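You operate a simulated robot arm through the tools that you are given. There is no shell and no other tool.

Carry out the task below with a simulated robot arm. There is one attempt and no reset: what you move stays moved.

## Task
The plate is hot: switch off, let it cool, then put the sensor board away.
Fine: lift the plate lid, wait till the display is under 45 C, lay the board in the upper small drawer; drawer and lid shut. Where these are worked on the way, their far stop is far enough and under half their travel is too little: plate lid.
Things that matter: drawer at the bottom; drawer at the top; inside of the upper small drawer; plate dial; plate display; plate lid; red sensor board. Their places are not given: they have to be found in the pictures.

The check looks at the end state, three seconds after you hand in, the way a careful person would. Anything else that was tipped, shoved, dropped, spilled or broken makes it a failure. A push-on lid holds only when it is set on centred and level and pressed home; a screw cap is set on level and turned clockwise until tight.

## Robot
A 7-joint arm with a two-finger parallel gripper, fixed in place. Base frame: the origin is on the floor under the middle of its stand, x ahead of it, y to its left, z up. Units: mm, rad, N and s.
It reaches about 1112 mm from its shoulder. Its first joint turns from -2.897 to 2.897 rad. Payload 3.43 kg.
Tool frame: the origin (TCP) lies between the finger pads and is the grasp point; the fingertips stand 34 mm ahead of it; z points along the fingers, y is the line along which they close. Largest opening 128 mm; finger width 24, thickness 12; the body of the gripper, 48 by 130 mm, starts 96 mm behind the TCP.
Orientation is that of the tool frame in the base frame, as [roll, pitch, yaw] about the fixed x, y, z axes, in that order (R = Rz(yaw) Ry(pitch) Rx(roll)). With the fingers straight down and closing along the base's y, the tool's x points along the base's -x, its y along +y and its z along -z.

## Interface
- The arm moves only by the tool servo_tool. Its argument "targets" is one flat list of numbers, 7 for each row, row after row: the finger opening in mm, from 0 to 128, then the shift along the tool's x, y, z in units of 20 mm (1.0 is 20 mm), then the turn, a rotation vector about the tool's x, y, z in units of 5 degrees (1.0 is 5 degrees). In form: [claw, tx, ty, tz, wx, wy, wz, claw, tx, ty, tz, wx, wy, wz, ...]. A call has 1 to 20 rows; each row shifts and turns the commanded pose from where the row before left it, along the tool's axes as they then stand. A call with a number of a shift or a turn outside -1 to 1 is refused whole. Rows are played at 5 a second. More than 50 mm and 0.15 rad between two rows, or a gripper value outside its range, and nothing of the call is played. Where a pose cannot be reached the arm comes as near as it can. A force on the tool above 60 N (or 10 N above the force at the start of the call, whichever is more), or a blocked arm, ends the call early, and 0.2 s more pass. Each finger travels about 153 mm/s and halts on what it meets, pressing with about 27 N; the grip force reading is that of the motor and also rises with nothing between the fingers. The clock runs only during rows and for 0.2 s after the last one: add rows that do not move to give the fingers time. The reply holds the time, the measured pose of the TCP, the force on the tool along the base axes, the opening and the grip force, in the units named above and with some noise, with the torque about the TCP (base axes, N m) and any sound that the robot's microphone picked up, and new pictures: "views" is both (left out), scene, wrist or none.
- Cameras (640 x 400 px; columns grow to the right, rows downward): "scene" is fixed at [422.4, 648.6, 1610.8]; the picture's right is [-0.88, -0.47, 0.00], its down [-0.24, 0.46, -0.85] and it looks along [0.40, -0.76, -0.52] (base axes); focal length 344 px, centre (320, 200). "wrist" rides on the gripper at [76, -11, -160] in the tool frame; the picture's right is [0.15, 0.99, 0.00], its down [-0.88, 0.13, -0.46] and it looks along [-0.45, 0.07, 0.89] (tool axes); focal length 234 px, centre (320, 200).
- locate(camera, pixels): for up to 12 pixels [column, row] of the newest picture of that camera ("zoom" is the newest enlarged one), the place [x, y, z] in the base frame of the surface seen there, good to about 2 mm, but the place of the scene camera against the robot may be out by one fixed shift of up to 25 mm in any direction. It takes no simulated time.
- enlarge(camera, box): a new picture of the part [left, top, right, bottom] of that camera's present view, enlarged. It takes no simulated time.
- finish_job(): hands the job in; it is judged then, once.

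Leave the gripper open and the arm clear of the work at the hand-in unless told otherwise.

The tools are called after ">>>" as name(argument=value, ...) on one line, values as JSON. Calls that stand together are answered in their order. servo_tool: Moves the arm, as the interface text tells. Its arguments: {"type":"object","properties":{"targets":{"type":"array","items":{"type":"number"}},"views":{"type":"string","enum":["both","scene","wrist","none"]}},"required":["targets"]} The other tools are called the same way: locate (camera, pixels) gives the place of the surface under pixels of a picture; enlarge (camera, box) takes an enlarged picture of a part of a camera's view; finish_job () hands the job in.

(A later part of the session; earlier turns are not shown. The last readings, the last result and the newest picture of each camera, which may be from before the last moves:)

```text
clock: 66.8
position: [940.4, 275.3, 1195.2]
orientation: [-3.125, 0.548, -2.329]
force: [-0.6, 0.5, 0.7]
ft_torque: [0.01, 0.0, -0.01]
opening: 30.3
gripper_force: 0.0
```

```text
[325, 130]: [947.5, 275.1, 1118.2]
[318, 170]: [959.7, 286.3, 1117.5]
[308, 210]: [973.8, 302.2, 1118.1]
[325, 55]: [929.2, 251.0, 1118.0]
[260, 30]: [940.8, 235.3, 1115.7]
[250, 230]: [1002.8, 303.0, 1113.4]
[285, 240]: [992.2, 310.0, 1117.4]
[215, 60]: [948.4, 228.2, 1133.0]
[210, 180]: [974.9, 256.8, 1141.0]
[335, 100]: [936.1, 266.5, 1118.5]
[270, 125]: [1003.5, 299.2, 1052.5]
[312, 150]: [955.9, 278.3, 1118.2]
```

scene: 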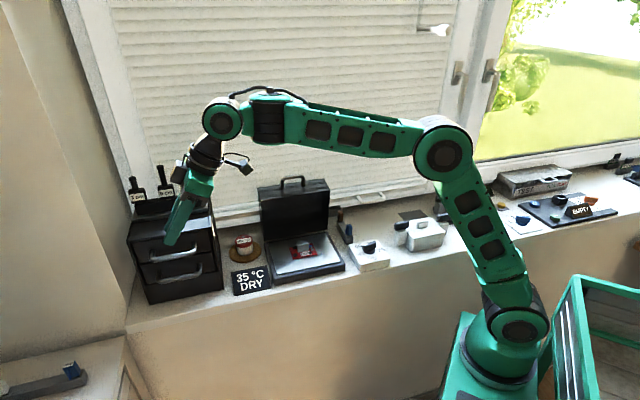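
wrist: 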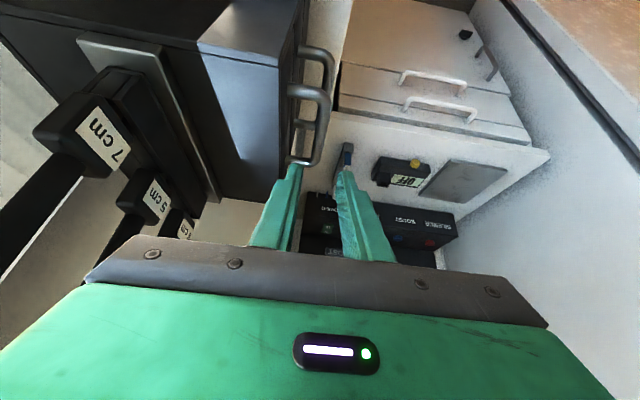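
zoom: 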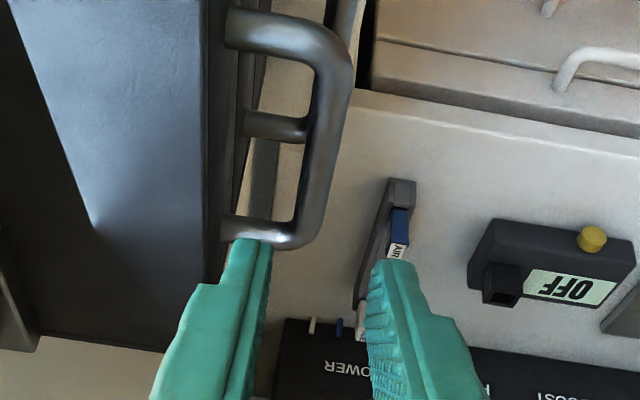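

The bar's centre is at v 475, top z 1118. I'll narrow to 24 mm, shift 4.5 mm toward the cabinet, and go down 62 mm so the back finger goes behind the bar.

>>> servo_tool(targets=[24, 0, -0.22, 0, 0, 0, 0, 24, 0, 0, 0, 0, 0, 0, 24, 0.404, 0, 0.66, 0, 0, 0, 24, 0.404, 0, 0.66, 0, 0, 0, 24, 0.404, 0, 0.66, 0, 0, 0, 24, 0.404, 0, 0.66, 0, 0, 0, 24, 0, 0, 0, 0, 0, 0], views="both")

>>> enlarge(camera="wrist", box=[220, 80, 420, 220])

>>> enlarge(camera="scene", box=[110, 160, 270, 310])

```text
clock: 68.4
position: [945.4, 271.3, 1132.2]
orientation: [-3.125, 0.546, -2.329]
force: [0.2, 0.1, -0.2]
ft_torque: [0.02, -0.03, -0.01]
opening: 24.2
gripper_force: 0.1
```

scene: 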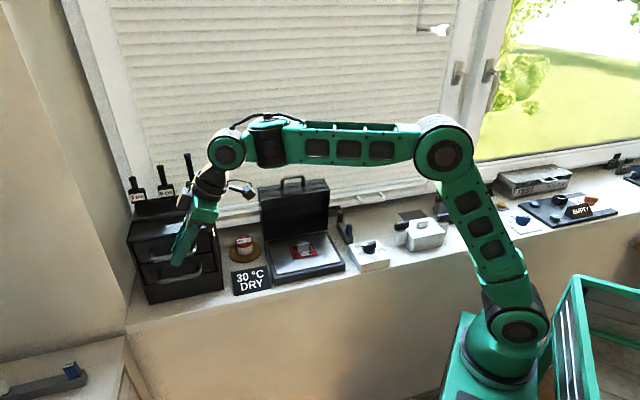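
wrist: 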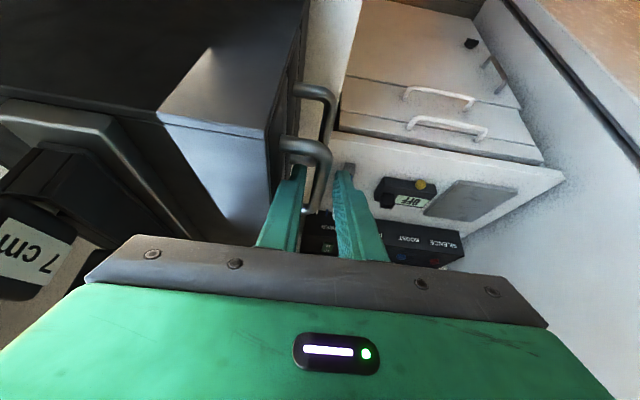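

```text
2.86 times, centred on (320, 150) of wrist
```

zoom: 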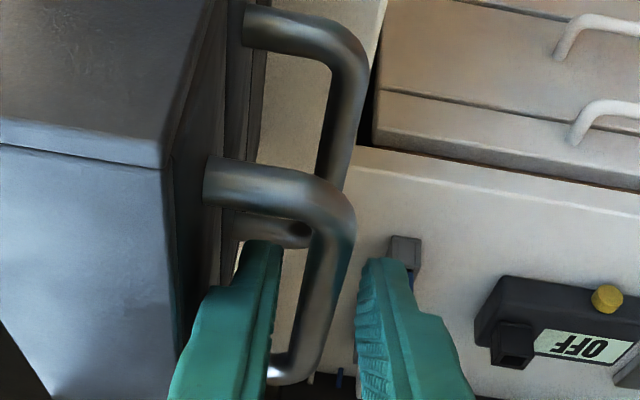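

```text
2.67 times, centred on (190, 235) of scene
```

zoom: 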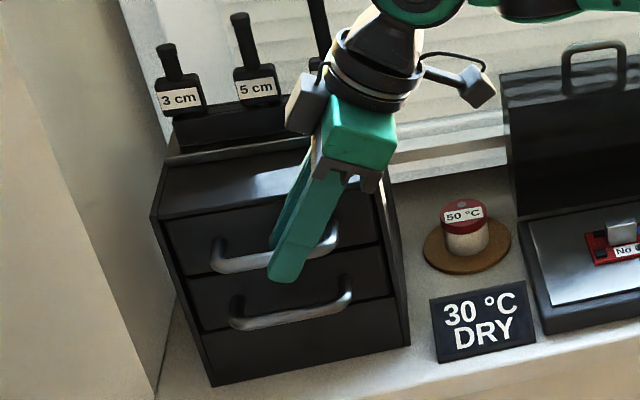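

The back finger is behind the upper handle bar only; the lower handle is untouched. The display reads 30 °C. I'll pull outward (tool +y) 40 mm first and read the forces.

>>> servo_tool(targets=[20, 0, 0.4, 0, 0, 0, 0, 20, 0, 0.4, 0, 0, 0, 0, 20, 0, 0.4, 0, 0, 0, 0, 20, 0, 0.4, 0, 0, 0, 0, 20, 0, 0.4, 0, 0, 0, 0], views="both")

>>> enlarge(camera="scene", box=[110, 160, 270, 310])

```text
clock: 69.6
position: [916.3, 299.6, 1132.3]
orientation: [-3.127, 0.545, -2.329]
force: [-0.8, 0.1, 0.3]
ft_torque: [-0.01, 0.04, 0.03]
opening: 20.4
gripper_force: 0.1
```

scene: 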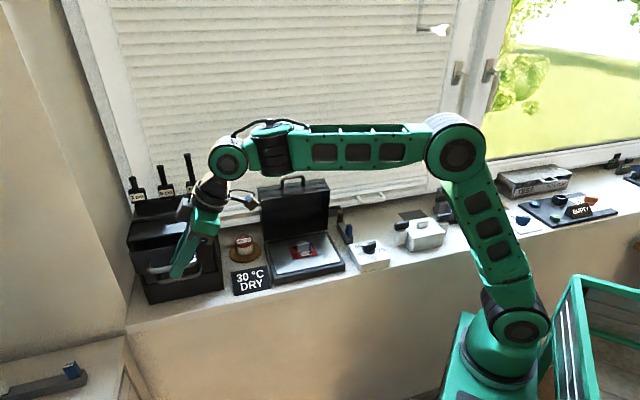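
wrist: 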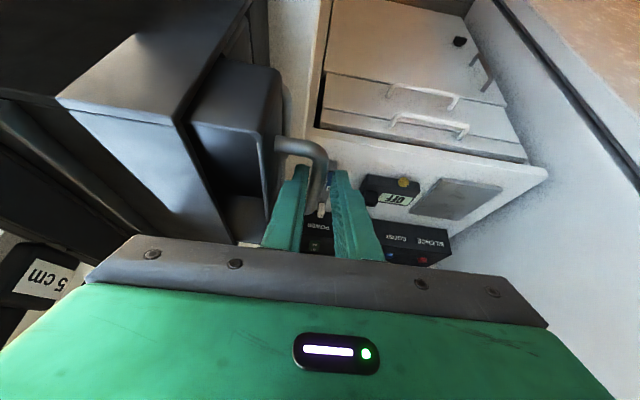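

```text
2.67 times, centred on (190, 235) of scene
```

zoom: 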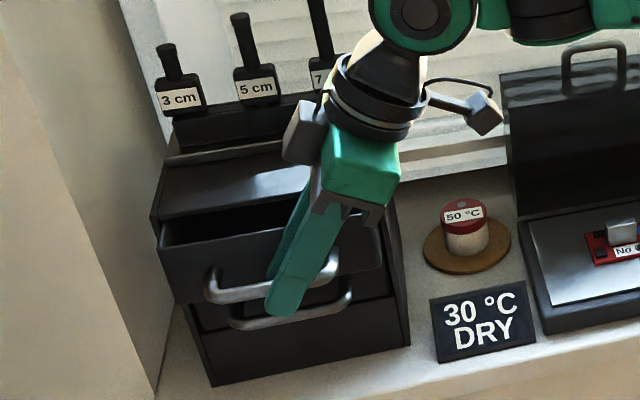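

The upper drawer slides out freely, and the lower drawer stays shut. I'll keep pulling, 64 mm more.

>>> servo_tool(targets=[20, 0, 0.4, 0, 0, 0, 0, 20, 0, 0.4, 0, 0, 0, 0, 20, 0, 0.4, 0, 0, 0, 0, 20, 0, 0.4, 0, 0, 0, 0, 20, 0, 0.4, 0, 0, 0, 0, 20, 0, 0.4, 0, 0, 0, 0, 20, 0, 0.4, 0, 0, 0, 0, 20, 0, 0.4, 0, 0, 0, 0], views="both")

>>> enlarge(camera="scene", box=[110, 160, 270, 310])

```text
clock: 71.4
position: [870.3, 343.7, 1132.2]
orientation: [-3.127, 0.547, -2.33]
force: [-0.1, -1.0, -1.2]
ft_torque: [0.01, 0.01, -0.01]
opening: 20.3
gripper_force: 0.0
```

scene: 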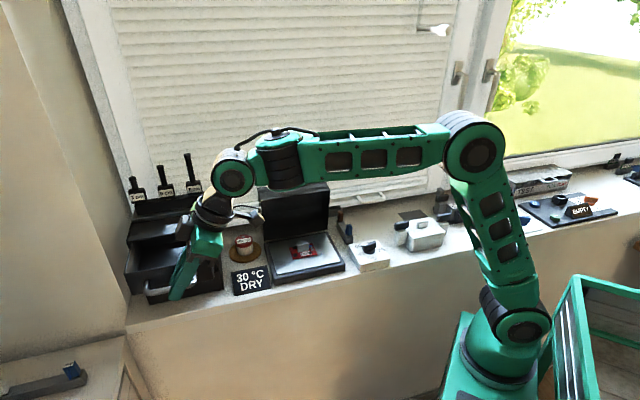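
wrist: 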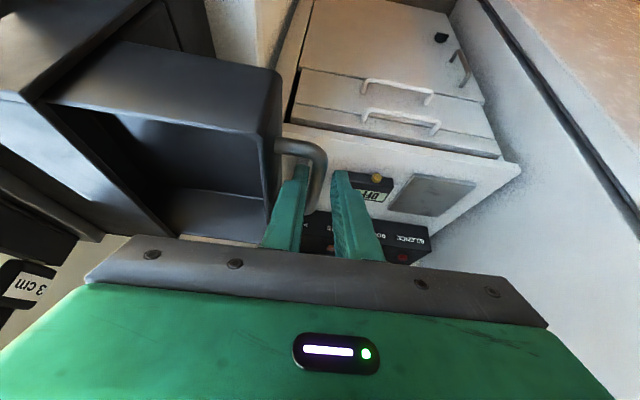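

```text
2.67 times, centred on (190, 235) of scene
```

zoom: 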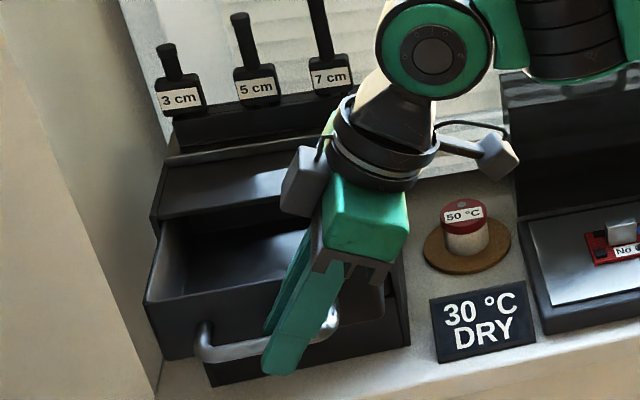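

The drawer is out about 100 mm, with an empty interior visible. I'll measure the interior before leaving.

>>> locate(camera="zoom", pixels=[[240, 255], [210, 280], [280, 250], [165, 225], [148, 300], [180, 295], [260, 275], [230, 230], [380, 255], [385, 280], [200, 240], [290, 230]])

>>> locate(camera="wrist", pixels=[[200, 210], [230, 200], [180, 140], [220, 140], [265, 75], [245, 190], [150, 120], [210, 60], [240, 215], [120, 45], [190, 195], [275, 180]])

```text
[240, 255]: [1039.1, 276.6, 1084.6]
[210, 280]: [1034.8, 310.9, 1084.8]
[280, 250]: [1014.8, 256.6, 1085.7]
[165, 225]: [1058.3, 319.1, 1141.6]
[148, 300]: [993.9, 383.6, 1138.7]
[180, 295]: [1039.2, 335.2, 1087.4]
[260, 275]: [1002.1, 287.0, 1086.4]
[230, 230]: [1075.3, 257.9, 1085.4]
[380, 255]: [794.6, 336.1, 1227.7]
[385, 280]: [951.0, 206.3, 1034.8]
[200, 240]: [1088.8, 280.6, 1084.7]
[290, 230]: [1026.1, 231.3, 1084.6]
```

```text
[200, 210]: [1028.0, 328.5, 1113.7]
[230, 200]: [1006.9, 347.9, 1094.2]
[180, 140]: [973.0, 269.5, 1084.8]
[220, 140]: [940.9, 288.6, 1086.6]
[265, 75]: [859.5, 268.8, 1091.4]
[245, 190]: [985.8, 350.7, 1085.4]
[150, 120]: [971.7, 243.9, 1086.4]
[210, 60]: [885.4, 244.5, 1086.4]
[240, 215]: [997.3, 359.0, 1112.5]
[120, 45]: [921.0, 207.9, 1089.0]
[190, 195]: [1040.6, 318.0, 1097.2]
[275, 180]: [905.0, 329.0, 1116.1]
```

The drawer floor is at z 1085, walls to about z 1140, interior spans u 803–947 and is open over v 418–508. The board (74 x 49 mm) fits there at about (u 873, v 462). I'll now unhook straight upward.

>>> servo_tool(targets=[26, 0, -0.15, 0, 0, 0, 0, 26, -0.456, 0, -0.747, 0, 0, 0, 26, -0.456, 0, -0.747, 0, 0, 0, 26, -0.456, 0, -0.747, 0, 0, 0, 26, -0.456, 0, -0.747, 0, 0, 0, 26, 0, 0, 0, 0, 0, 0], views="both")

>>> enlarge(camera="scene", box=[110, 160, 270, 310])

```text
clock: 72.8
position: [871.3, 342.6, 1203.3]
orientation: [-3.125, 0.547, -2.329]
force: [-0.1, -1.0, 0.5]
ft_torque: [0.02, 0.01, -0.02]
opening: 26.2
gripper_force: 0.1
```

scene: 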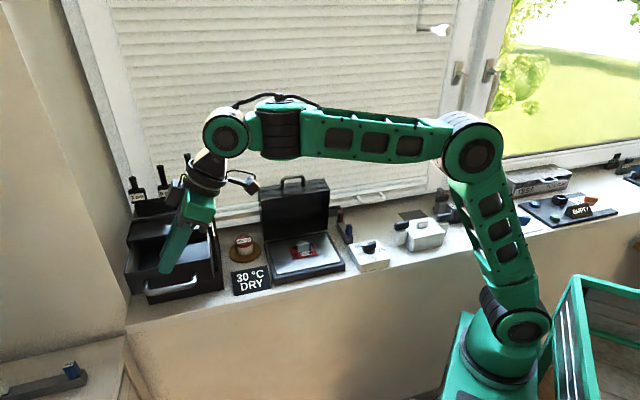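
wrist: 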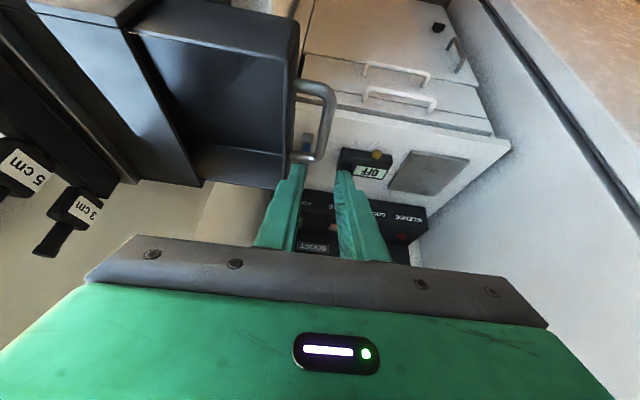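

```text
2.67 times, centred on (190, 235) of scene
```

zoom: 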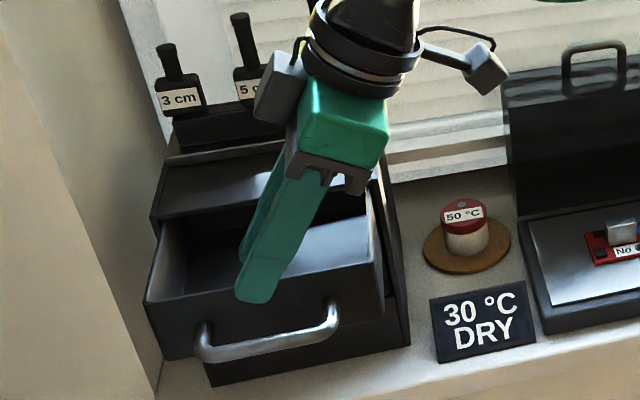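

The drawer stays open and the gripper is free. I'll travel back along the sill front (toward lower u) and straighten the tool to vertical, to view the board from above.

>>> servo_tool(targets=[60, 0.91, 0, -0.556, 0, 0, 0, 60, 0.91, 0, -0.556, 0, 0, 0, 60, 0.91, 0, -0.556, 0, 0, 0, 60, 0.91, 0, -0.556, 0, 0, 0, 60, 0.91, 0, -0.556, 0, 0, 0, 60, 0.91, 0, -0.556, 0, 0, 0, 60, 0.91, 0, -0.556, 0, 0, 0, 60, 0.91, 0, -0.556, 0, 0, 0, 60, 0.91, 0, -0.556, 0, 0, 0, 60, 0.91, 0, -0.556, 0, 0, 0, 60, 0.91, 0, -0.556, 0, 0, 0, 60, 0.91, 0, -0.556, 0, 0, 0, 60, 0.91, 0, -0.556, 0, 0, 0, 60, 0.91, 0, -0.556, 0, 0, 0, 60, 0, 0, 0, 0, 1, 0, 60, 0, 0, 0, 0, 1, 0, 60, 0, 0, 0, 0, 1, 0, 60, 0, 0, 0, 0, 1, 0, 60, 0, 0, 0, 0, 1, 0, 60, 0, 0, 0, 0, 1, 0], views="both")

```text
clock: 77.0
position: [664.5, 127.1, 1203.7]
orientation: [-3.127, 0.023, -2.338]
force: [0.0, -0.6, -1.0]
ft_torque: [0.05, -0.01, 0.02]
opening: 60.1
gripper_force: 0.1
```

scene: 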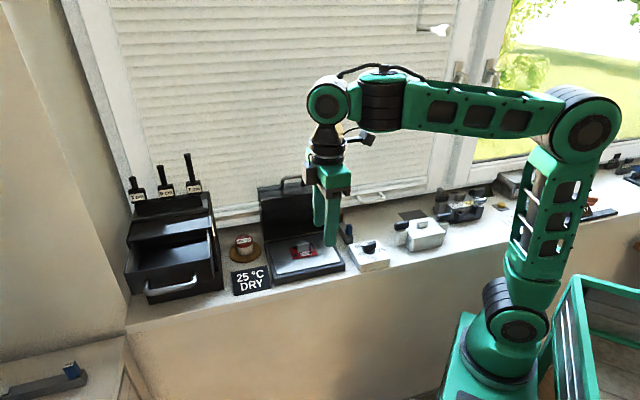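
wrist: 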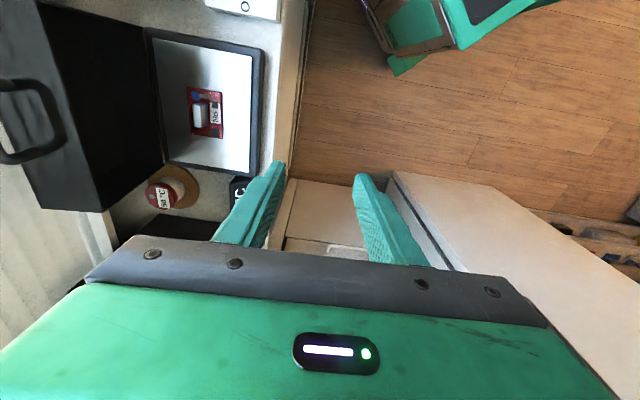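

The display reads 25 °C. I'll enlarge the board in this view and measure its block.

>>> enlarge(camera="wrist", box=[166, 75, 246, 150])

>>> enlarge(camera="scene", box=[270, 230, 340, 275])

```text
5.33 times, centred on (206, 112) of wrist
```

zoom: 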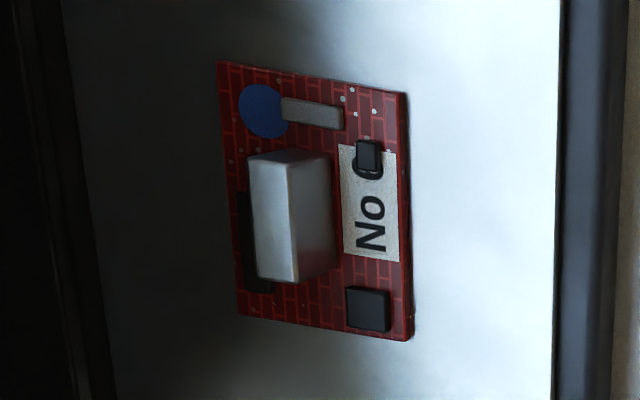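

```text
8.89 times, centred on (305, 252) of scene
```

zoom: 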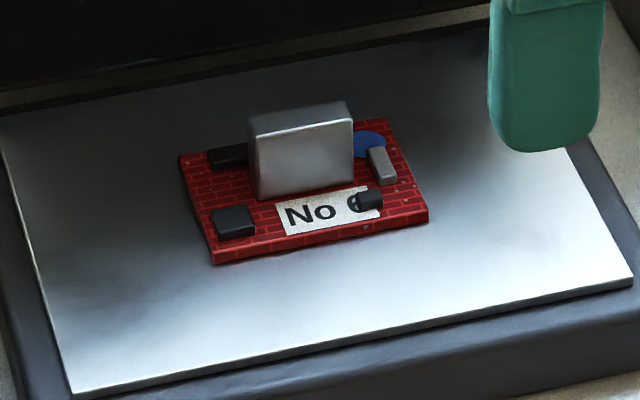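

The block is an upright slab, about 36 mm long along the sill, 12 mm thick and 24 mm tall. I'll locate its top corners and the board corners.

>>> locate(camera="wrist", pixels=[[197, 114.8], [193.4, 105.2], [199.2, 104.8], [200.8, 126.2], [194.9, 125.2], [187.4, 86.8], [221, 92.2], [222.4, 137.4], [191.4, 133], [205, 115], [190, 115]])

>>> locate(camera="wrist", pixels=[[146, 28], [155, 150], [164, 173], [262, 52], [205, 150], [230, 60], [165, 45], [28, 85], [100, 20], [40, 10], [110, 205]])

```text
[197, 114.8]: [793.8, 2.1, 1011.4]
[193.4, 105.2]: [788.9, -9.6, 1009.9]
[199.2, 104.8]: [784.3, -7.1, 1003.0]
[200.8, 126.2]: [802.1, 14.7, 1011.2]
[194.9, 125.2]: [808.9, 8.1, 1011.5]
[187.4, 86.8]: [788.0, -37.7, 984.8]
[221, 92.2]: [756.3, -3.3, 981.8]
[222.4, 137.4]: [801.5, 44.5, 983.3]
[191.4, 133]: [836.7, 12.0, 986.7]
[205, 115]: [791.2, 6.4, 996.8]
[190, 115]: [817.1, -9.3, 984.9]
```

```text
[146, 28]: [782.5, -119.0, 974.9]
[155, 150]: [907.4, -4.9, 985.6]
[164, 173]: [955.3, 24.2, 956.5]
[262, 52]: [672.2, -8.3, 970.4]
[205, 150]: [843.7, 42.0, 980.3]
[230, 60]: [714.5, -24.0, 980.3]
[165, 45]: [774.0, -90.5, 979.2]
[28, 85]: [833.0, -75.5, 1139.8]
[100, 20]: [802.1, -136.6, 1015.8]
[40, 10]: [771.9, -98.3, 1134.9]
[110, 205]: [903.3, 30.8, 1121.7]
```

I'll check the heights of the small components around the slab, since the fingertips must stay above them.

>>> locate(camera="wrist", pixels=[[204.5, 95.3], [195.1, 95.2], [190.6, 119.5], [214.8, 132], [215, 103.2], [208, 97], [201, 94], [200, 130]])

>>> locate(camera="zoom", pixels=[[380, 155], [382, 178], [370, 140], [300, 110], [300, 150], [255, 160], [350, 150], [235, 215], [370, 196], [228, 150]])

```text
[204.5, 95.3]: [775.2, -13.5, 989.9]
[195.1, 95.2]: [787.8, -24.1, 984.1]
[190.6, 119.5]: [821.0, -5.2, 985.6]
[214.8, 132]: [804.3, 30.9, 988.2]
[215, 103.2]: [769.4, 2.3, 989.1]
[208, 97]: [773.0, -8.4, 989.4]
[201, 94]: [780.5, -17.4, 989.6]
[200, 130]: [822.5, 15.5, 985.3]
```

```text
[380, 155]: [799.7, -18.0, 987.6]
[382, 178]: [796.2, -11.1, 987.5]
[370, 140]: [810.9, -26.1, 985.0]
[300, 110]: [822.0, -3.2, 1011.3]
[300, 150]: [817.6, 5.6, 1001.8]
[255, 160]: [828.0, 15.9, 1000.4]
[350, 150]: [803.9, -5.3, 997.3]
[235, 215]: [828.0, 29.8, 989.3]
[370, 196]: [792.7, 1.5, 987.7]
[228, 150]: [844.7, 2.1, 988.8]
```

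Components reach z 990, so the tips must stay above about 993; the slab's top is at 1011. Closing across the slab's thickness would put the gripper body into the open lid, so I'll close along its length instead: rotate the tool 90° about vertical (tool wz positive), here in front of the plate.

>>> servo_tool(targets=[70, 0, 0, 0, 0, 0, 1, 70, 0, 0, 0, 0, 0, 1, 70, 0, 0, 0, 0, 0, 1, 70, 0, 0, 0, 0, 0, 1, 70, 0, 0, 0, 0, 0, 1, 70, 0, 0, 0, 0, 0, 1, 70, 0, 0, 0, 0, 0, 1, 70, 0, 0, 0, 0, 0, 1, 70, 0, 0, 0, 0, 0, 1, 70, 0, 0, 0, 0, 0, 1, 70, 0, 0, 0, 0, 0, 1, 70, 0, 0, 0, 0, 0, 1, 70, 0, 0, 0, 0, 0, 1, 70, 0, 0, 0, 0, 0, 1, 70, 0, 0, 0, 0, 0, 1, 70, 0, 0, 0, 0, 0, 1, 70, 0, 0, 0, 0, 0, 1, 70, 0, 0, 0, 0, 0, 1, 70, 0, 0, 0, 0, 0, 0], views="both")

```text
clock: 81.0
position: [666.1, 128.2, 1203.8]
orientation: [3.121, 0.017, 2.374]
force: [0.2, -0.1, 0.0]
ft_torque: [0.02, 0.0, 0.0]
opening: 70.0
gripper_force: 0.1
```

scene: 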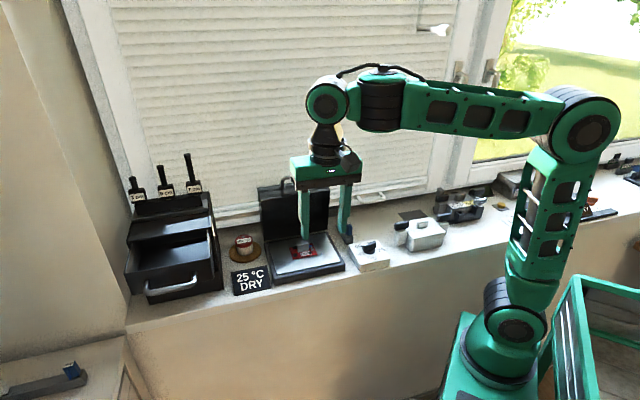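
wrist: 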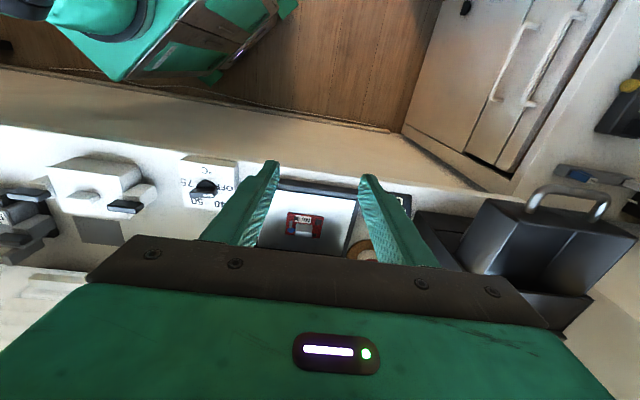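

The tool is rotated as planned. Now I'll lean 30° back toward the room (so the same posture can reach the drawer) and move to about 70 mm above the grip point on the slab.

>>> servo_tool(targets=[70, 0, 0, 0, 0.24, -0.8, 0, 70, 0, 0, 0, 0, -1, 0, 70, 0, 0, 0, 0, -1, 0, 70, 0, 0, 0, 0, -1, 0, 70, 0, 0, 0, 0, -1, 0, 70, 0, 0, 0, 0, -1, 0, 70, -0.472, 0.007, 0.873, 0, 0, 0, 70, -0.472, 0.007, 0.873, 0, 0, 0, 70, -0.472, 0.007, 0.873, 0, 0, 0, 70, -0.472, 0.007, 0.873, 0, 0, 0, 70, -0.472, 0.007, 0.873, 0, 0, 0, 70, -0.472, 0.007, 0.873, 0, 0, 0, 70, -0.472, 0.007, 0.873, 0, 0, 0, 70, -0.472, 0.007, 0.873, 0, 0, 0, 70, -0.472, 0.007, 0.873, 0, 0, 0, 70, -0.472, 0.007, 0.873, 0, 0, 0, 70, 0, 0, 0, 0, 0, 0], views="both")

>>> enlarge(camera="wrist", box=[220, 80, 420, 220])

```text
clock: 84.6
position: [785.6, 8.5, 1095.7]
orientation: [3.138, 0.519, 2.374]
force: [0.5, -0.2, 0.3]
ft_torque: [-0.01, -0.01, -0.01]
opening: 70.2
gripper_force: 0.0
out of reach, approached as far as the arm can: row 1
```

scene: 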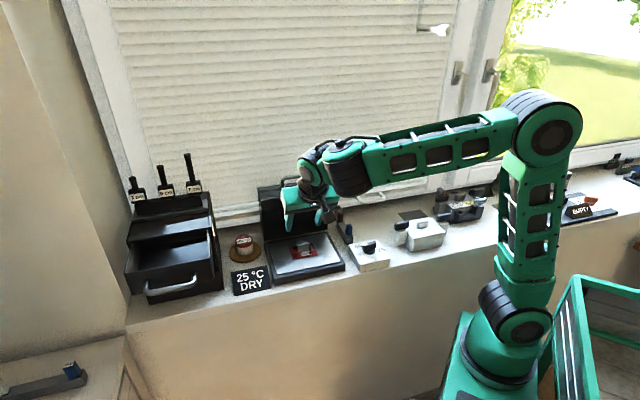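
wrist: 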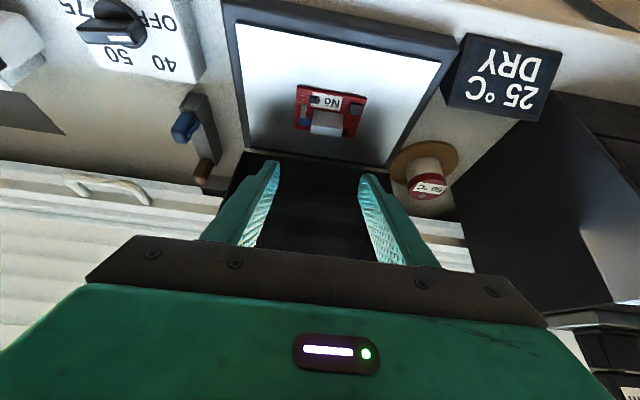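

```text
2.86 times, centred on (320, 150) of wrist
```

zoom: 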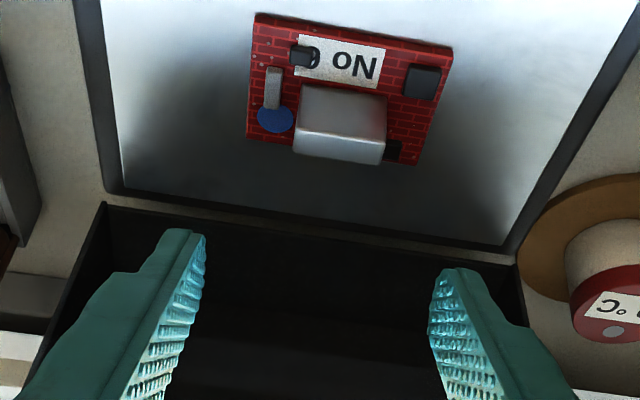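

The fingers are on either side of the slab's line. I'll measure the slab again from this close view to centre on it.

>>> locate(camera="zoom", pixels=[[338, 148], [298, 145], [381, 155], [342, 105], [302, 105], [385, 112], [296, 130], [386, 138], [275, 85], [272, 118], [395, 150]])

```text
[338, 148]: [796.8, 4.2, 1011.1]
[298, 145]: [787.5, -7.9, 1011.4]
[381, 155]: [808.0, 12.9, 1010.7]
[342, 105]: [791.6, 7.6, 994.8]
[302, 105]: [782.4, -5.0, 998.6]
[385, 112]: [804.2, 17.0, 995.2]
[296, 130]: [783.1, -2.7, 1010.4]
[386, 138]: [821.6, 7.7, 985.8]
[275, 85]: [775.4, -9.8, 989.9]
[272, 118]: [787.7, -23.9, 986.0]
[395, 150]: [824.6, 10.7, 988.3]
```

The slab's centre is at u 566, v 560.5, top z 1011. I'll go straight down 67 mm so the lowest fingertip corner is at about z 993.5.

>>> servo_tool(targets=[70, 0.33, 0.044, 0.579, 0, 0, 0, 70, 0.33, 0.044, 0.579, 0, 0, 0, 70, 0.33, 0.044, 0.579, 0, 0, 0, 70, 0.33, 0.044, 0.579, 0, 0, 0, 70, 0.33, 0.044, 0.579, 0, 0, 0, 70, 0, 0, 0, 0, 0, 0], views="both")

>>> enlarge(camera="wrist", box=[220, 80, 420, 220])

>>> enlarge(camera="scene", box=[250, 190, 370, 290])

```text
clock: 86.0
position: [789.0, 15.1, 1029.9]
orientation: [3.136, 0.519, 2.373]
force: [-0.8, 0.4, 0.4]
ft_torque: [0.0, 0.0, 0.0]
opening: 70.0
gripper_force: 0.0
```

scene: 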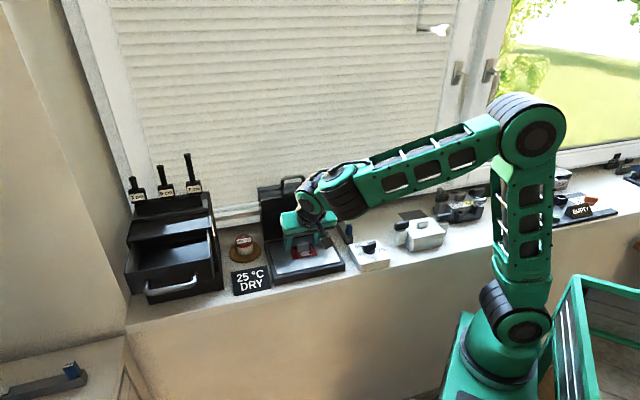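
wrist: 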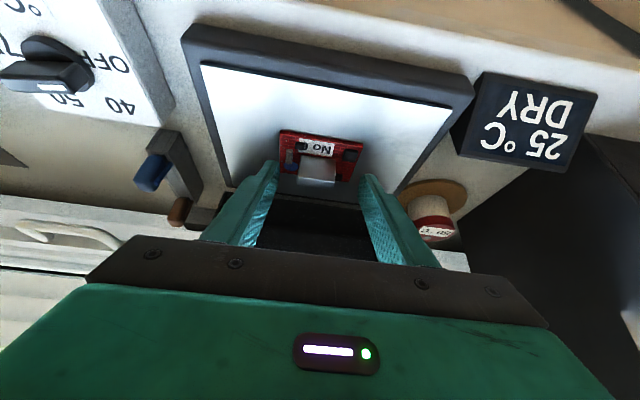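

```text
2.86 times, centred on (320, 150) of wrist
```

zoom: 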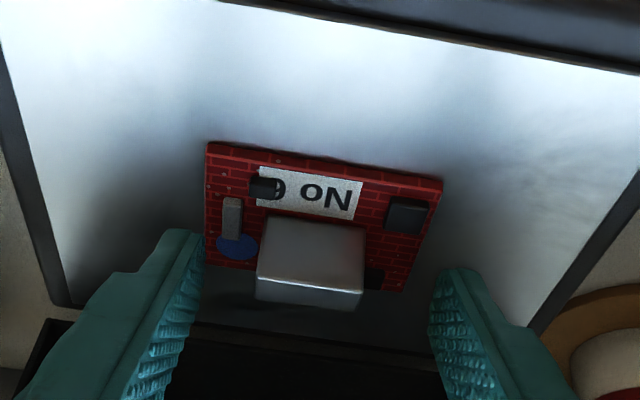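

```text
4.00 times, centred on (310, 240) of scene
```

zoom: 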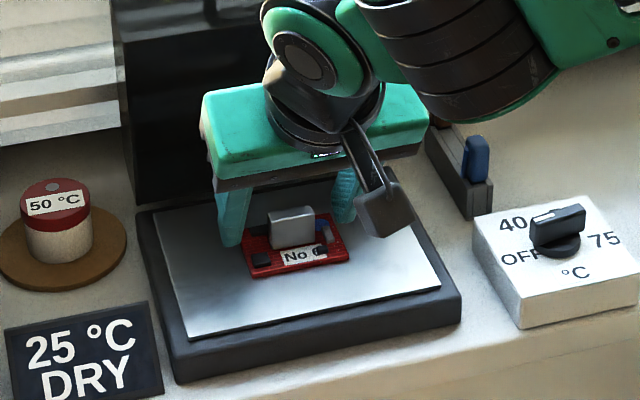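

The slab is between the fingers, and the tips are above the components. I'll fine-centre (2 mm each way) and close on the slab ends.

>>> servo_tool(targets=[70, -0.087, -0.1, 0.05, 0, 0, 0, 45, 0, 0, 0, 0, 0, 0, 45, 0, 0, 0, 0, 0, 0, 0, 0, 0, 0, 0, 0, 0, 0, 0, 0, 0, 0, 0, 0, 0, 0, 0, 0, 0, 0, 0], views="both")

>>> enlarge(camera="wrist", box=[220, 80, 420, 220])

```text
clock: 87.4
position: [790.2, 11.8, 1030.9]
orientation: [3.139, 0.521, 2.374]
force: [1.1, 0.0, 4.0]
ft_torque: [-0.18, 0.05, -0.02]
opening: 30.9
gripper_force: 26.8
```

scene: 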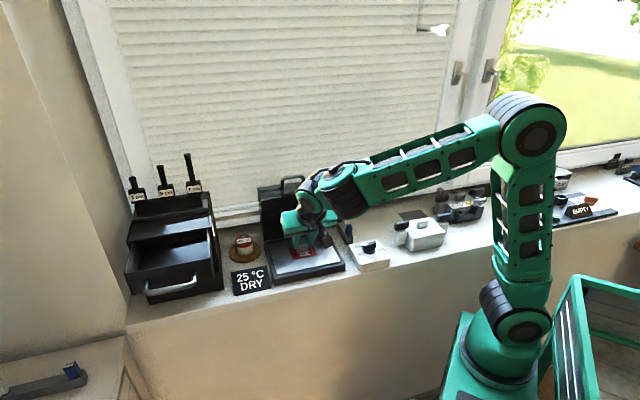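
wrist: 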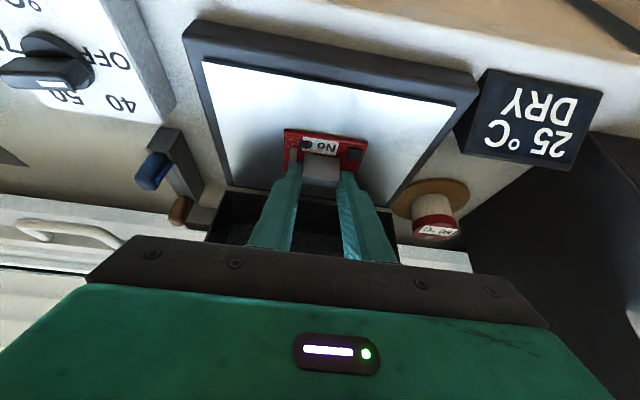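

```text
2.86 times, centred on (320, 150) of wrist
```

zoom: 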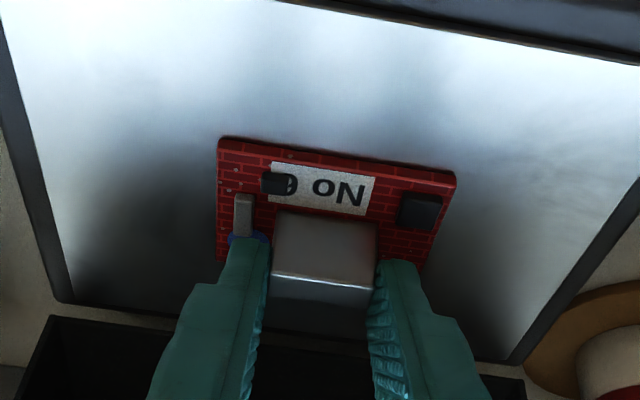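

The slab is gripped (30.9 mm opening, 27 N). I'll lift 20 mm gently and check that the board comes up level.

>>> servo_tool(targets=[0, -0.124, 0, -0.217, 0, 0, 0, 0, -0.124, 0, -0.217, 0, 0, 0, 0, -0.124, 0, -0.217, 0, 0, 0, 0, -0.124, 0, -0.217, 0, 0, 0, 0, 0, 0, 0, 0, 0, 0], views="both")

>>> enlarge(camera="scene", box=[250, 190, 370, 290])

>>> enlarge(camera="wrist", box=[220, 80, 420, 220])

```text
clock: 88.6
position: [789.0, 11.7, 1049.9]
orientation: [3.14, 0.52, 2.374]
force: [1.0, 0.9, -1.3]
ft_torque: [0.03, 0.02, 0.02]
opening: 30.9
gripper_force: 27.3
```

scene: 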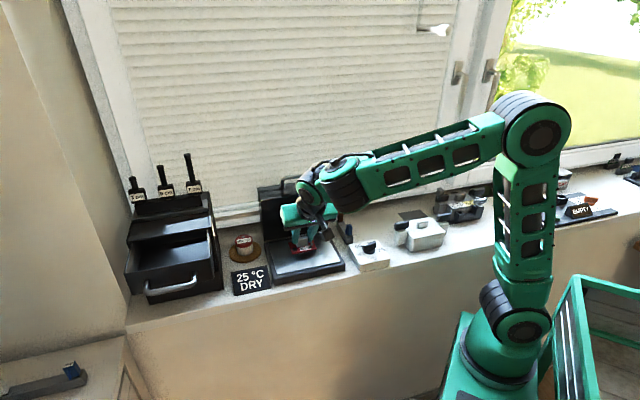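
wrist: 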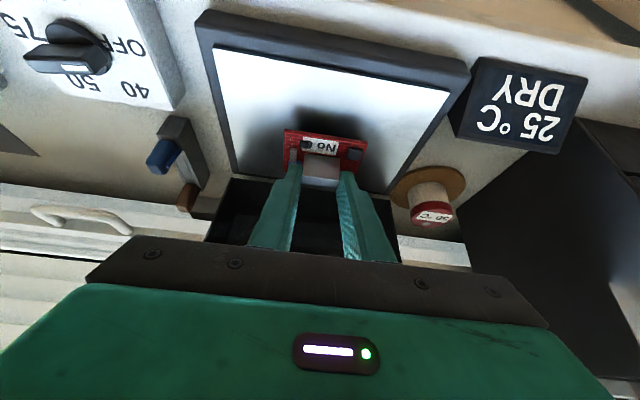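

```text
4.00 times, centred on (310, 240) of scene
```

zoom: 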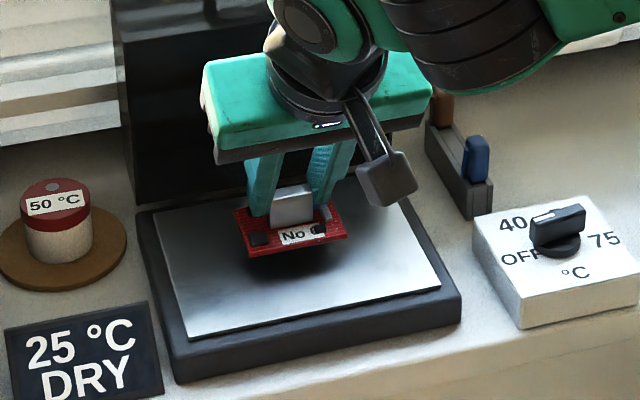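

```text
2.86 times, centred on (320, 150) of wrist
```

zoom: 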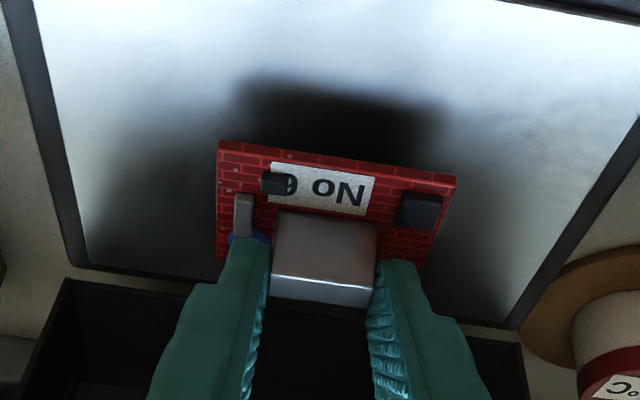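

The board is held level. To reach the drawer I need the wrist back toward lower u, so the board will be turned 90° in the drawer (69 x 48 mm still fits the 90 mm opening). First I'll lift and retreat toward the room.

>>> servo_tool(targets=[0, -0.124, 0, -0.217, 0, 0, 0, 0, -0.248, 0, -0.434, 0, 0, 0, 0, 0.4, 0, -0.7, 0, 0, 0, 0, 0.402, 0, -0.75, 0, 0, 0, 0, 0.402, 0, -0.75, 0, 0, 0, 0, 0.402, 0, -0.75, 0, 0, 0, 0, 0.402, 0, -0.75, 0, 0, 0, 0, 0.402, 0, -0.75, 0, 0, 0, 0, 0.402, 0, -0.75, 0, 0, 0, 0, 0.402, 0, -0.75, 0, 0, 0, 0, 0.402, 0, -0.75, 0, 0, 0, 0, 0.402, 0, -0.75, 0, 0, 0, 0, 0, 0, 0, 0, 0, 0], views="both")

```text
clock: 91.4
position: [686.8, 112.6, 1155.5]
orientation: [3.14, 0.52, 2.372]
force: [0.1, 0.5, -0.4]
ft_torque: [-0.01, 0.0, -0.01]
opening: 30.9
gripper_force: 27.2
```

scene: 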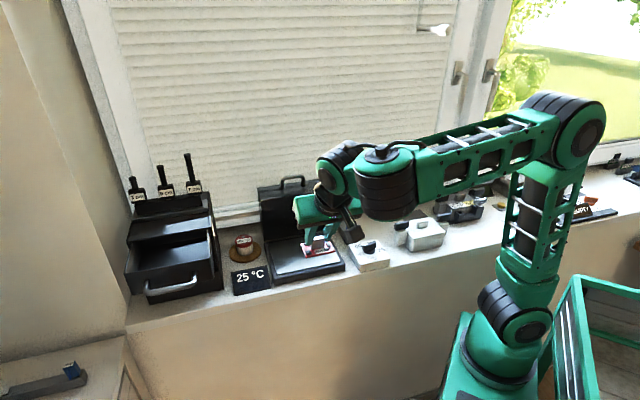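
wrist: 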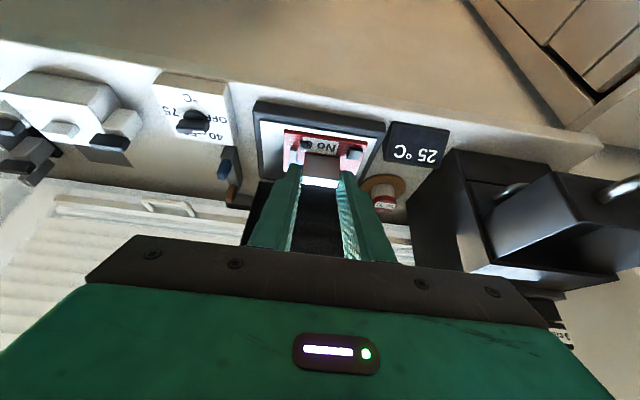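

The board is held and is clear over the room side. I'll now rotate 90° about the vertical (keeping the lean, so the board stays level), in two halves.

>>> servo_tool(targets=[0, 0, 0, 0, -0.4977, 0, -0.8673, 0, 0, 0, 0, -0.4977, 0, -0.8673, 0, 0, 0, 0, -0.4977, 0, -0.8673, 0, 0, 0, 0, -0.4977, 0, -0.8673, 0, 0, 0, 0, -0.4977, 0, -0.8673, 0, 0, 0, 0, -0.4977, 0, -0.8673, 0, 0, 0, 0, -0.4977, 0, -0.8673, 0, 0, 0, 0, -0.4977, 0, -0.8673, 0, 0, 0, 0, -0.4977, 0, -0.8673, 0, 0, 0, 0, 0, 0, 0], views="scene")

```text
clock: 93.6
position: [686.3, 110.8, 1154.0]
orientation: [3.138, 0.521, -3.125]
force: [0.0, 0.8, -0.1]
ft_torque: [-0.03, 0.03, -0.02]
opening: 30.9
gripper_force: 27.5
```

scene: 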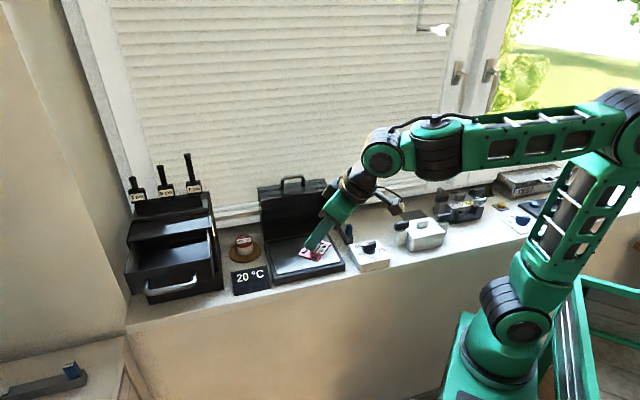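

The rotation keeps pitch and roll (0.521, level). I'll do the second half.

>>> servo_tool(targets=[0, 0, 0, 0, -0.4977, 0, -0.8673, 0, 0, 0, 0, -0.4977, 0, -0.8673, 0, 0, 0, 0, -0.4977, 0, -0.8673, 0, 0, 0, 0, -0.4977, 0, -0.8673, 0, 0, 0, 0, -0.4977, 0, -0.8673, 0, 0, 0, 0, -0.4977, 0, -0.8673, 0, 0, 0, 0, -0.4977, 0, -0.8673, 0, 0, 0, 0, -0.4977, 0, -0.8673, 0, 0, 0, 0, -0.4977, 0, -0.8673, 0, 0, 0, 0, 0, 0, 0], views="both")

```text
clock: 95.8
position: [686.1, 110.4, 1155.5]
orientation: [3.14, 0.524, -2.336]
force: [-0.5, 0.8, -0.8]
ft_torque: [-0.01, 0.02, 0.01]
opening: 31.0
gripper_force: 27.2
```

scene: 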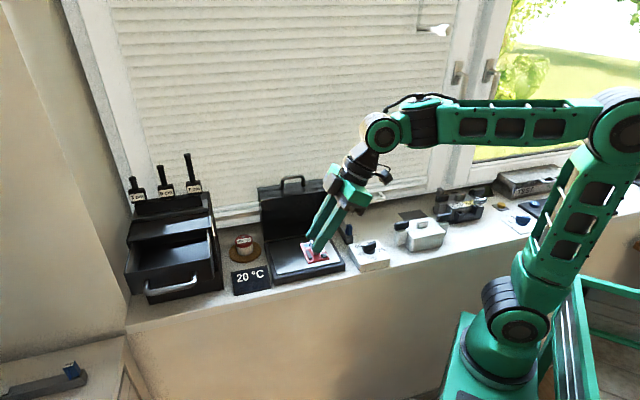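
wrist: 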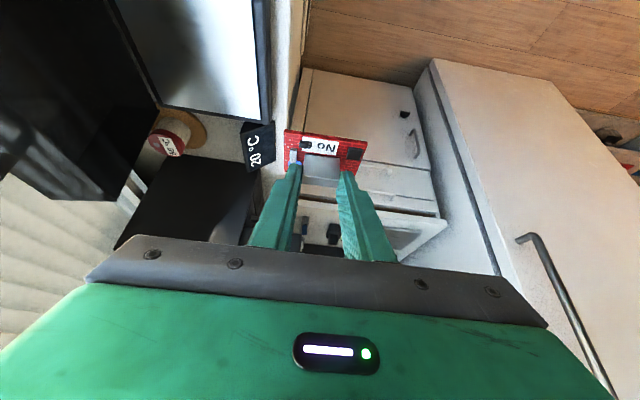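

The board is level at the new yaw. I'll raise to z about 1218 (board bottom about 1167, above the drawer walls at 1143) and travel over the open drawer.

>>> servo_tool(targets=[0, -0.517, 0, -0.895, 0, 0, 0, 0, -0.517, 0, -0.895, 0, 0, 0, 0, -0.517, 0, -0.895, 0, 0, 0, 0, -0.863, -0.199, 0.499, 0, 0, 0, 0, -0.863, -0.199, 0.499, 0, 0, 0, 0, -0.863, -0.199, 0.499, 0, 0, 0, 0, -0.863, -0.199, 0.499, 0, 0, 0, 0, -0.863, -0.199, 0.499, 0, 0, 0, 0, -0.863, -0.199, 0.499, 0, 0, 0, 0, -0.863, -0.199, 0.499, 0, 0, 0, 0, -0.863, -0.199, 0.499, 0, 0, 0, 0, -0.863, -0.199, 0.499, 0, 0, 0, 0, -0.863, -0.199, 0.499, 0, 0, 0, 0, -0.863, -0.199, 0.499, 0, 0, 0, 0, -0.863, -0.199, 0.499, 0, 0, 0, 0, -0.863, -0.199, 0.499, 0, 0, 0, 0, -0.863, -0.199, 0.499, 0, 0, 0, 0, -0.863, -0.199, 0.499, 0, 0, 0, 0, 0, 0, 0, 0, 0, 0], views="both")

>>> enlarge(camera="scene", box=[110, 160, 270, 310])

>>> enlarge(camera="wrist", box=[150, 40, 400, 220])

```text
clock: 99.8
position: [936.9, 284.7, 1217.8]
orientation: [3.138, 0.523, -2.34]
force: [0.9, -0.2, -0.3]
ft_torque: [-0.02, -0.04, -0.02]
opening: 30.8
gripper_force: 26.8
```

scene: 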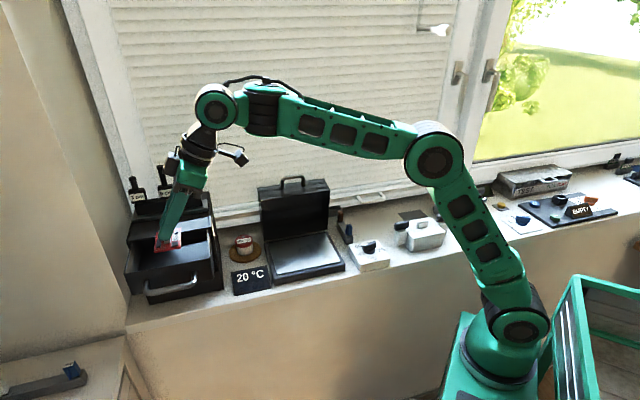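
wrist: 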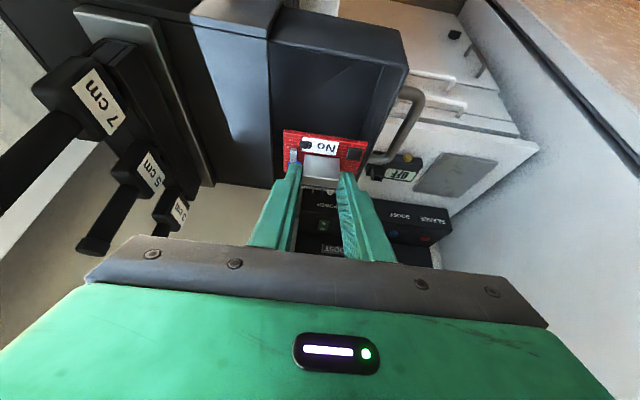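

```text
2.67 times, centred on (190, 235) of scene
```

zoom: 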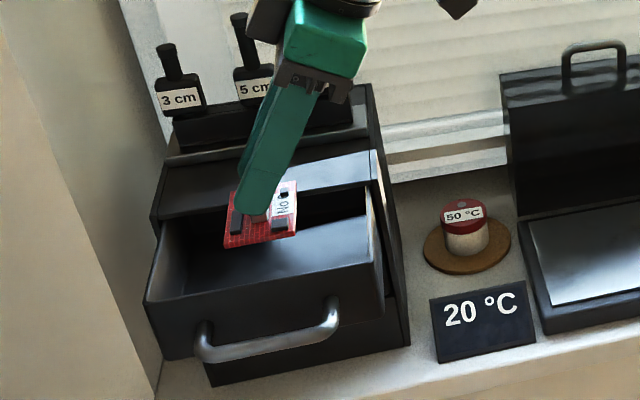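

```text
2.22 times, centred on (275, 130) of wrist
```

zoom: 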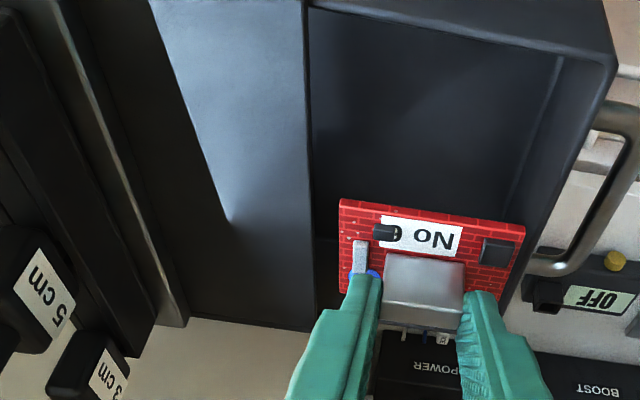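

The board is over the drawer. I'll check the board corners against the drawer panel and cabinet front edges.

>>> locate(camera="zoom", pixels=[[343, 203], [522, 228], [345, 290], [508, 300], [555, 60], [530, 160], [565, 55], [545, 165], [310, 150], [312, 220], [318, 20], [420, 100]])

```text
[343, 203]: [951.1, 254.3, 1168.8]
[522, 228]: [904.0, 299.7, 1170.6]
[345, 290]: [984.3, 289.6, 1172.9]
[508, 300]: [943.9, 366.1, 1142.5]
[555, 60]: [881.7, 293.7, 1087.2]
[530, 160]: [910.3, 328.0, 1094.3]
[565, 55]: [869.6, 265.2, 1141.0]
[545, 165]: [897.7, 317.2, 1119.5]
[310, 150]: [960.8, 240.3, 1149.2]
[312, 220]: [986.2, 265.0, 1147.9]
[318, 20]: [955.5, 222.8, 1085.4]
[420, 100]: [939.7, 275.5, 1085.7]
```

The board spans v 427–492 and u 851–900; the opening spans v 415–509 and u 802–947. It's well centred. I'll lower 76 mm, to just above the drawer floor.

>>> servo_tool(targets=[0, 0.38, 0, 0.658, 0, 0, 0, 0, 0.38, 0, 0.658, 0, 0, 0, 0, 0.38, 0, 0.658, 0, 0, 0, 0, 0.38, 0, 0.658, 0, 0, 0, 0, 0.38, 0, 0.658, 0, 0, 0, 0, 0, 0, 0, 0, 0, 0], views="both")

>>> enlarge(camera="scene", box=[110, 160, 270, 310])

>>> enlarge(camera="wrist", box=[150, 40, 400, 220])

```text
clock: 101.2
position: [938.5, 285.3, 1140.3]
orientation: [3.14, 0.523, -2.339]
force: [-0.3, 0.0, -0.5]
ft_torque: [0.02, 0.02, 0.0]
opening: 30.8
gripper_force: 26.8
```

scene: 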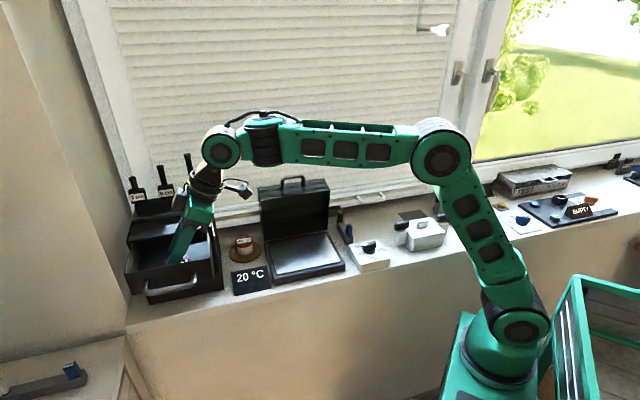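
wrist: 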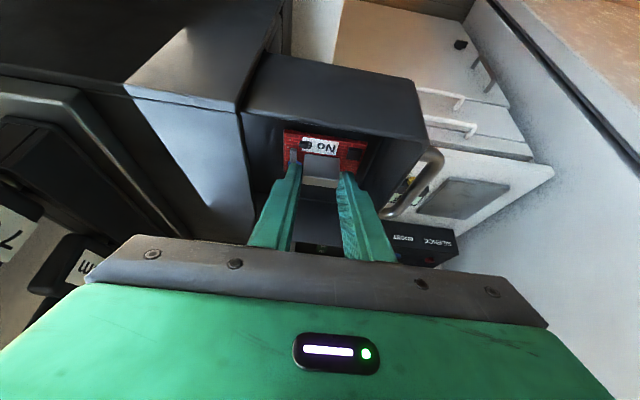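

```text
2.67 times, centred on (190, 235) of scene
```

zoom: 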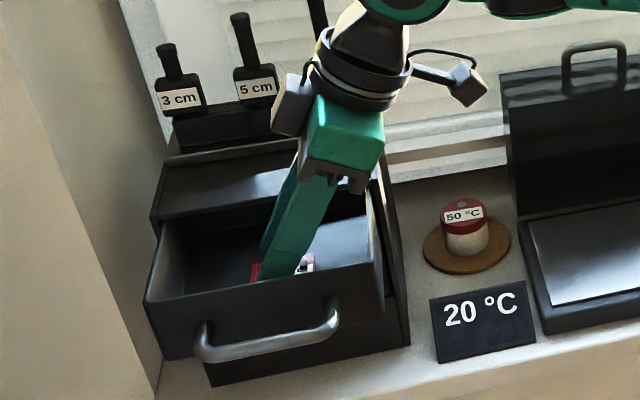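

```text
2.22 times, centred on (275, 130) of wrist
```

zoom: 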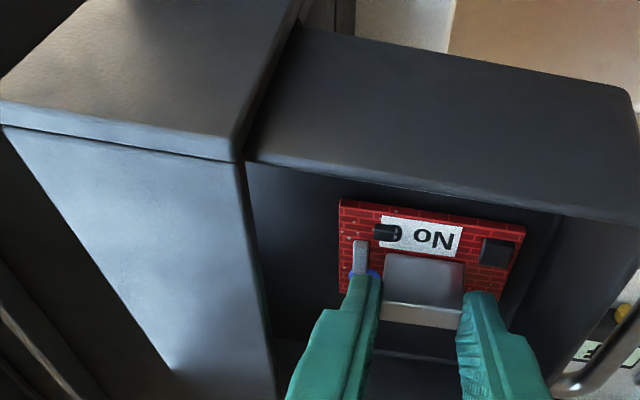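

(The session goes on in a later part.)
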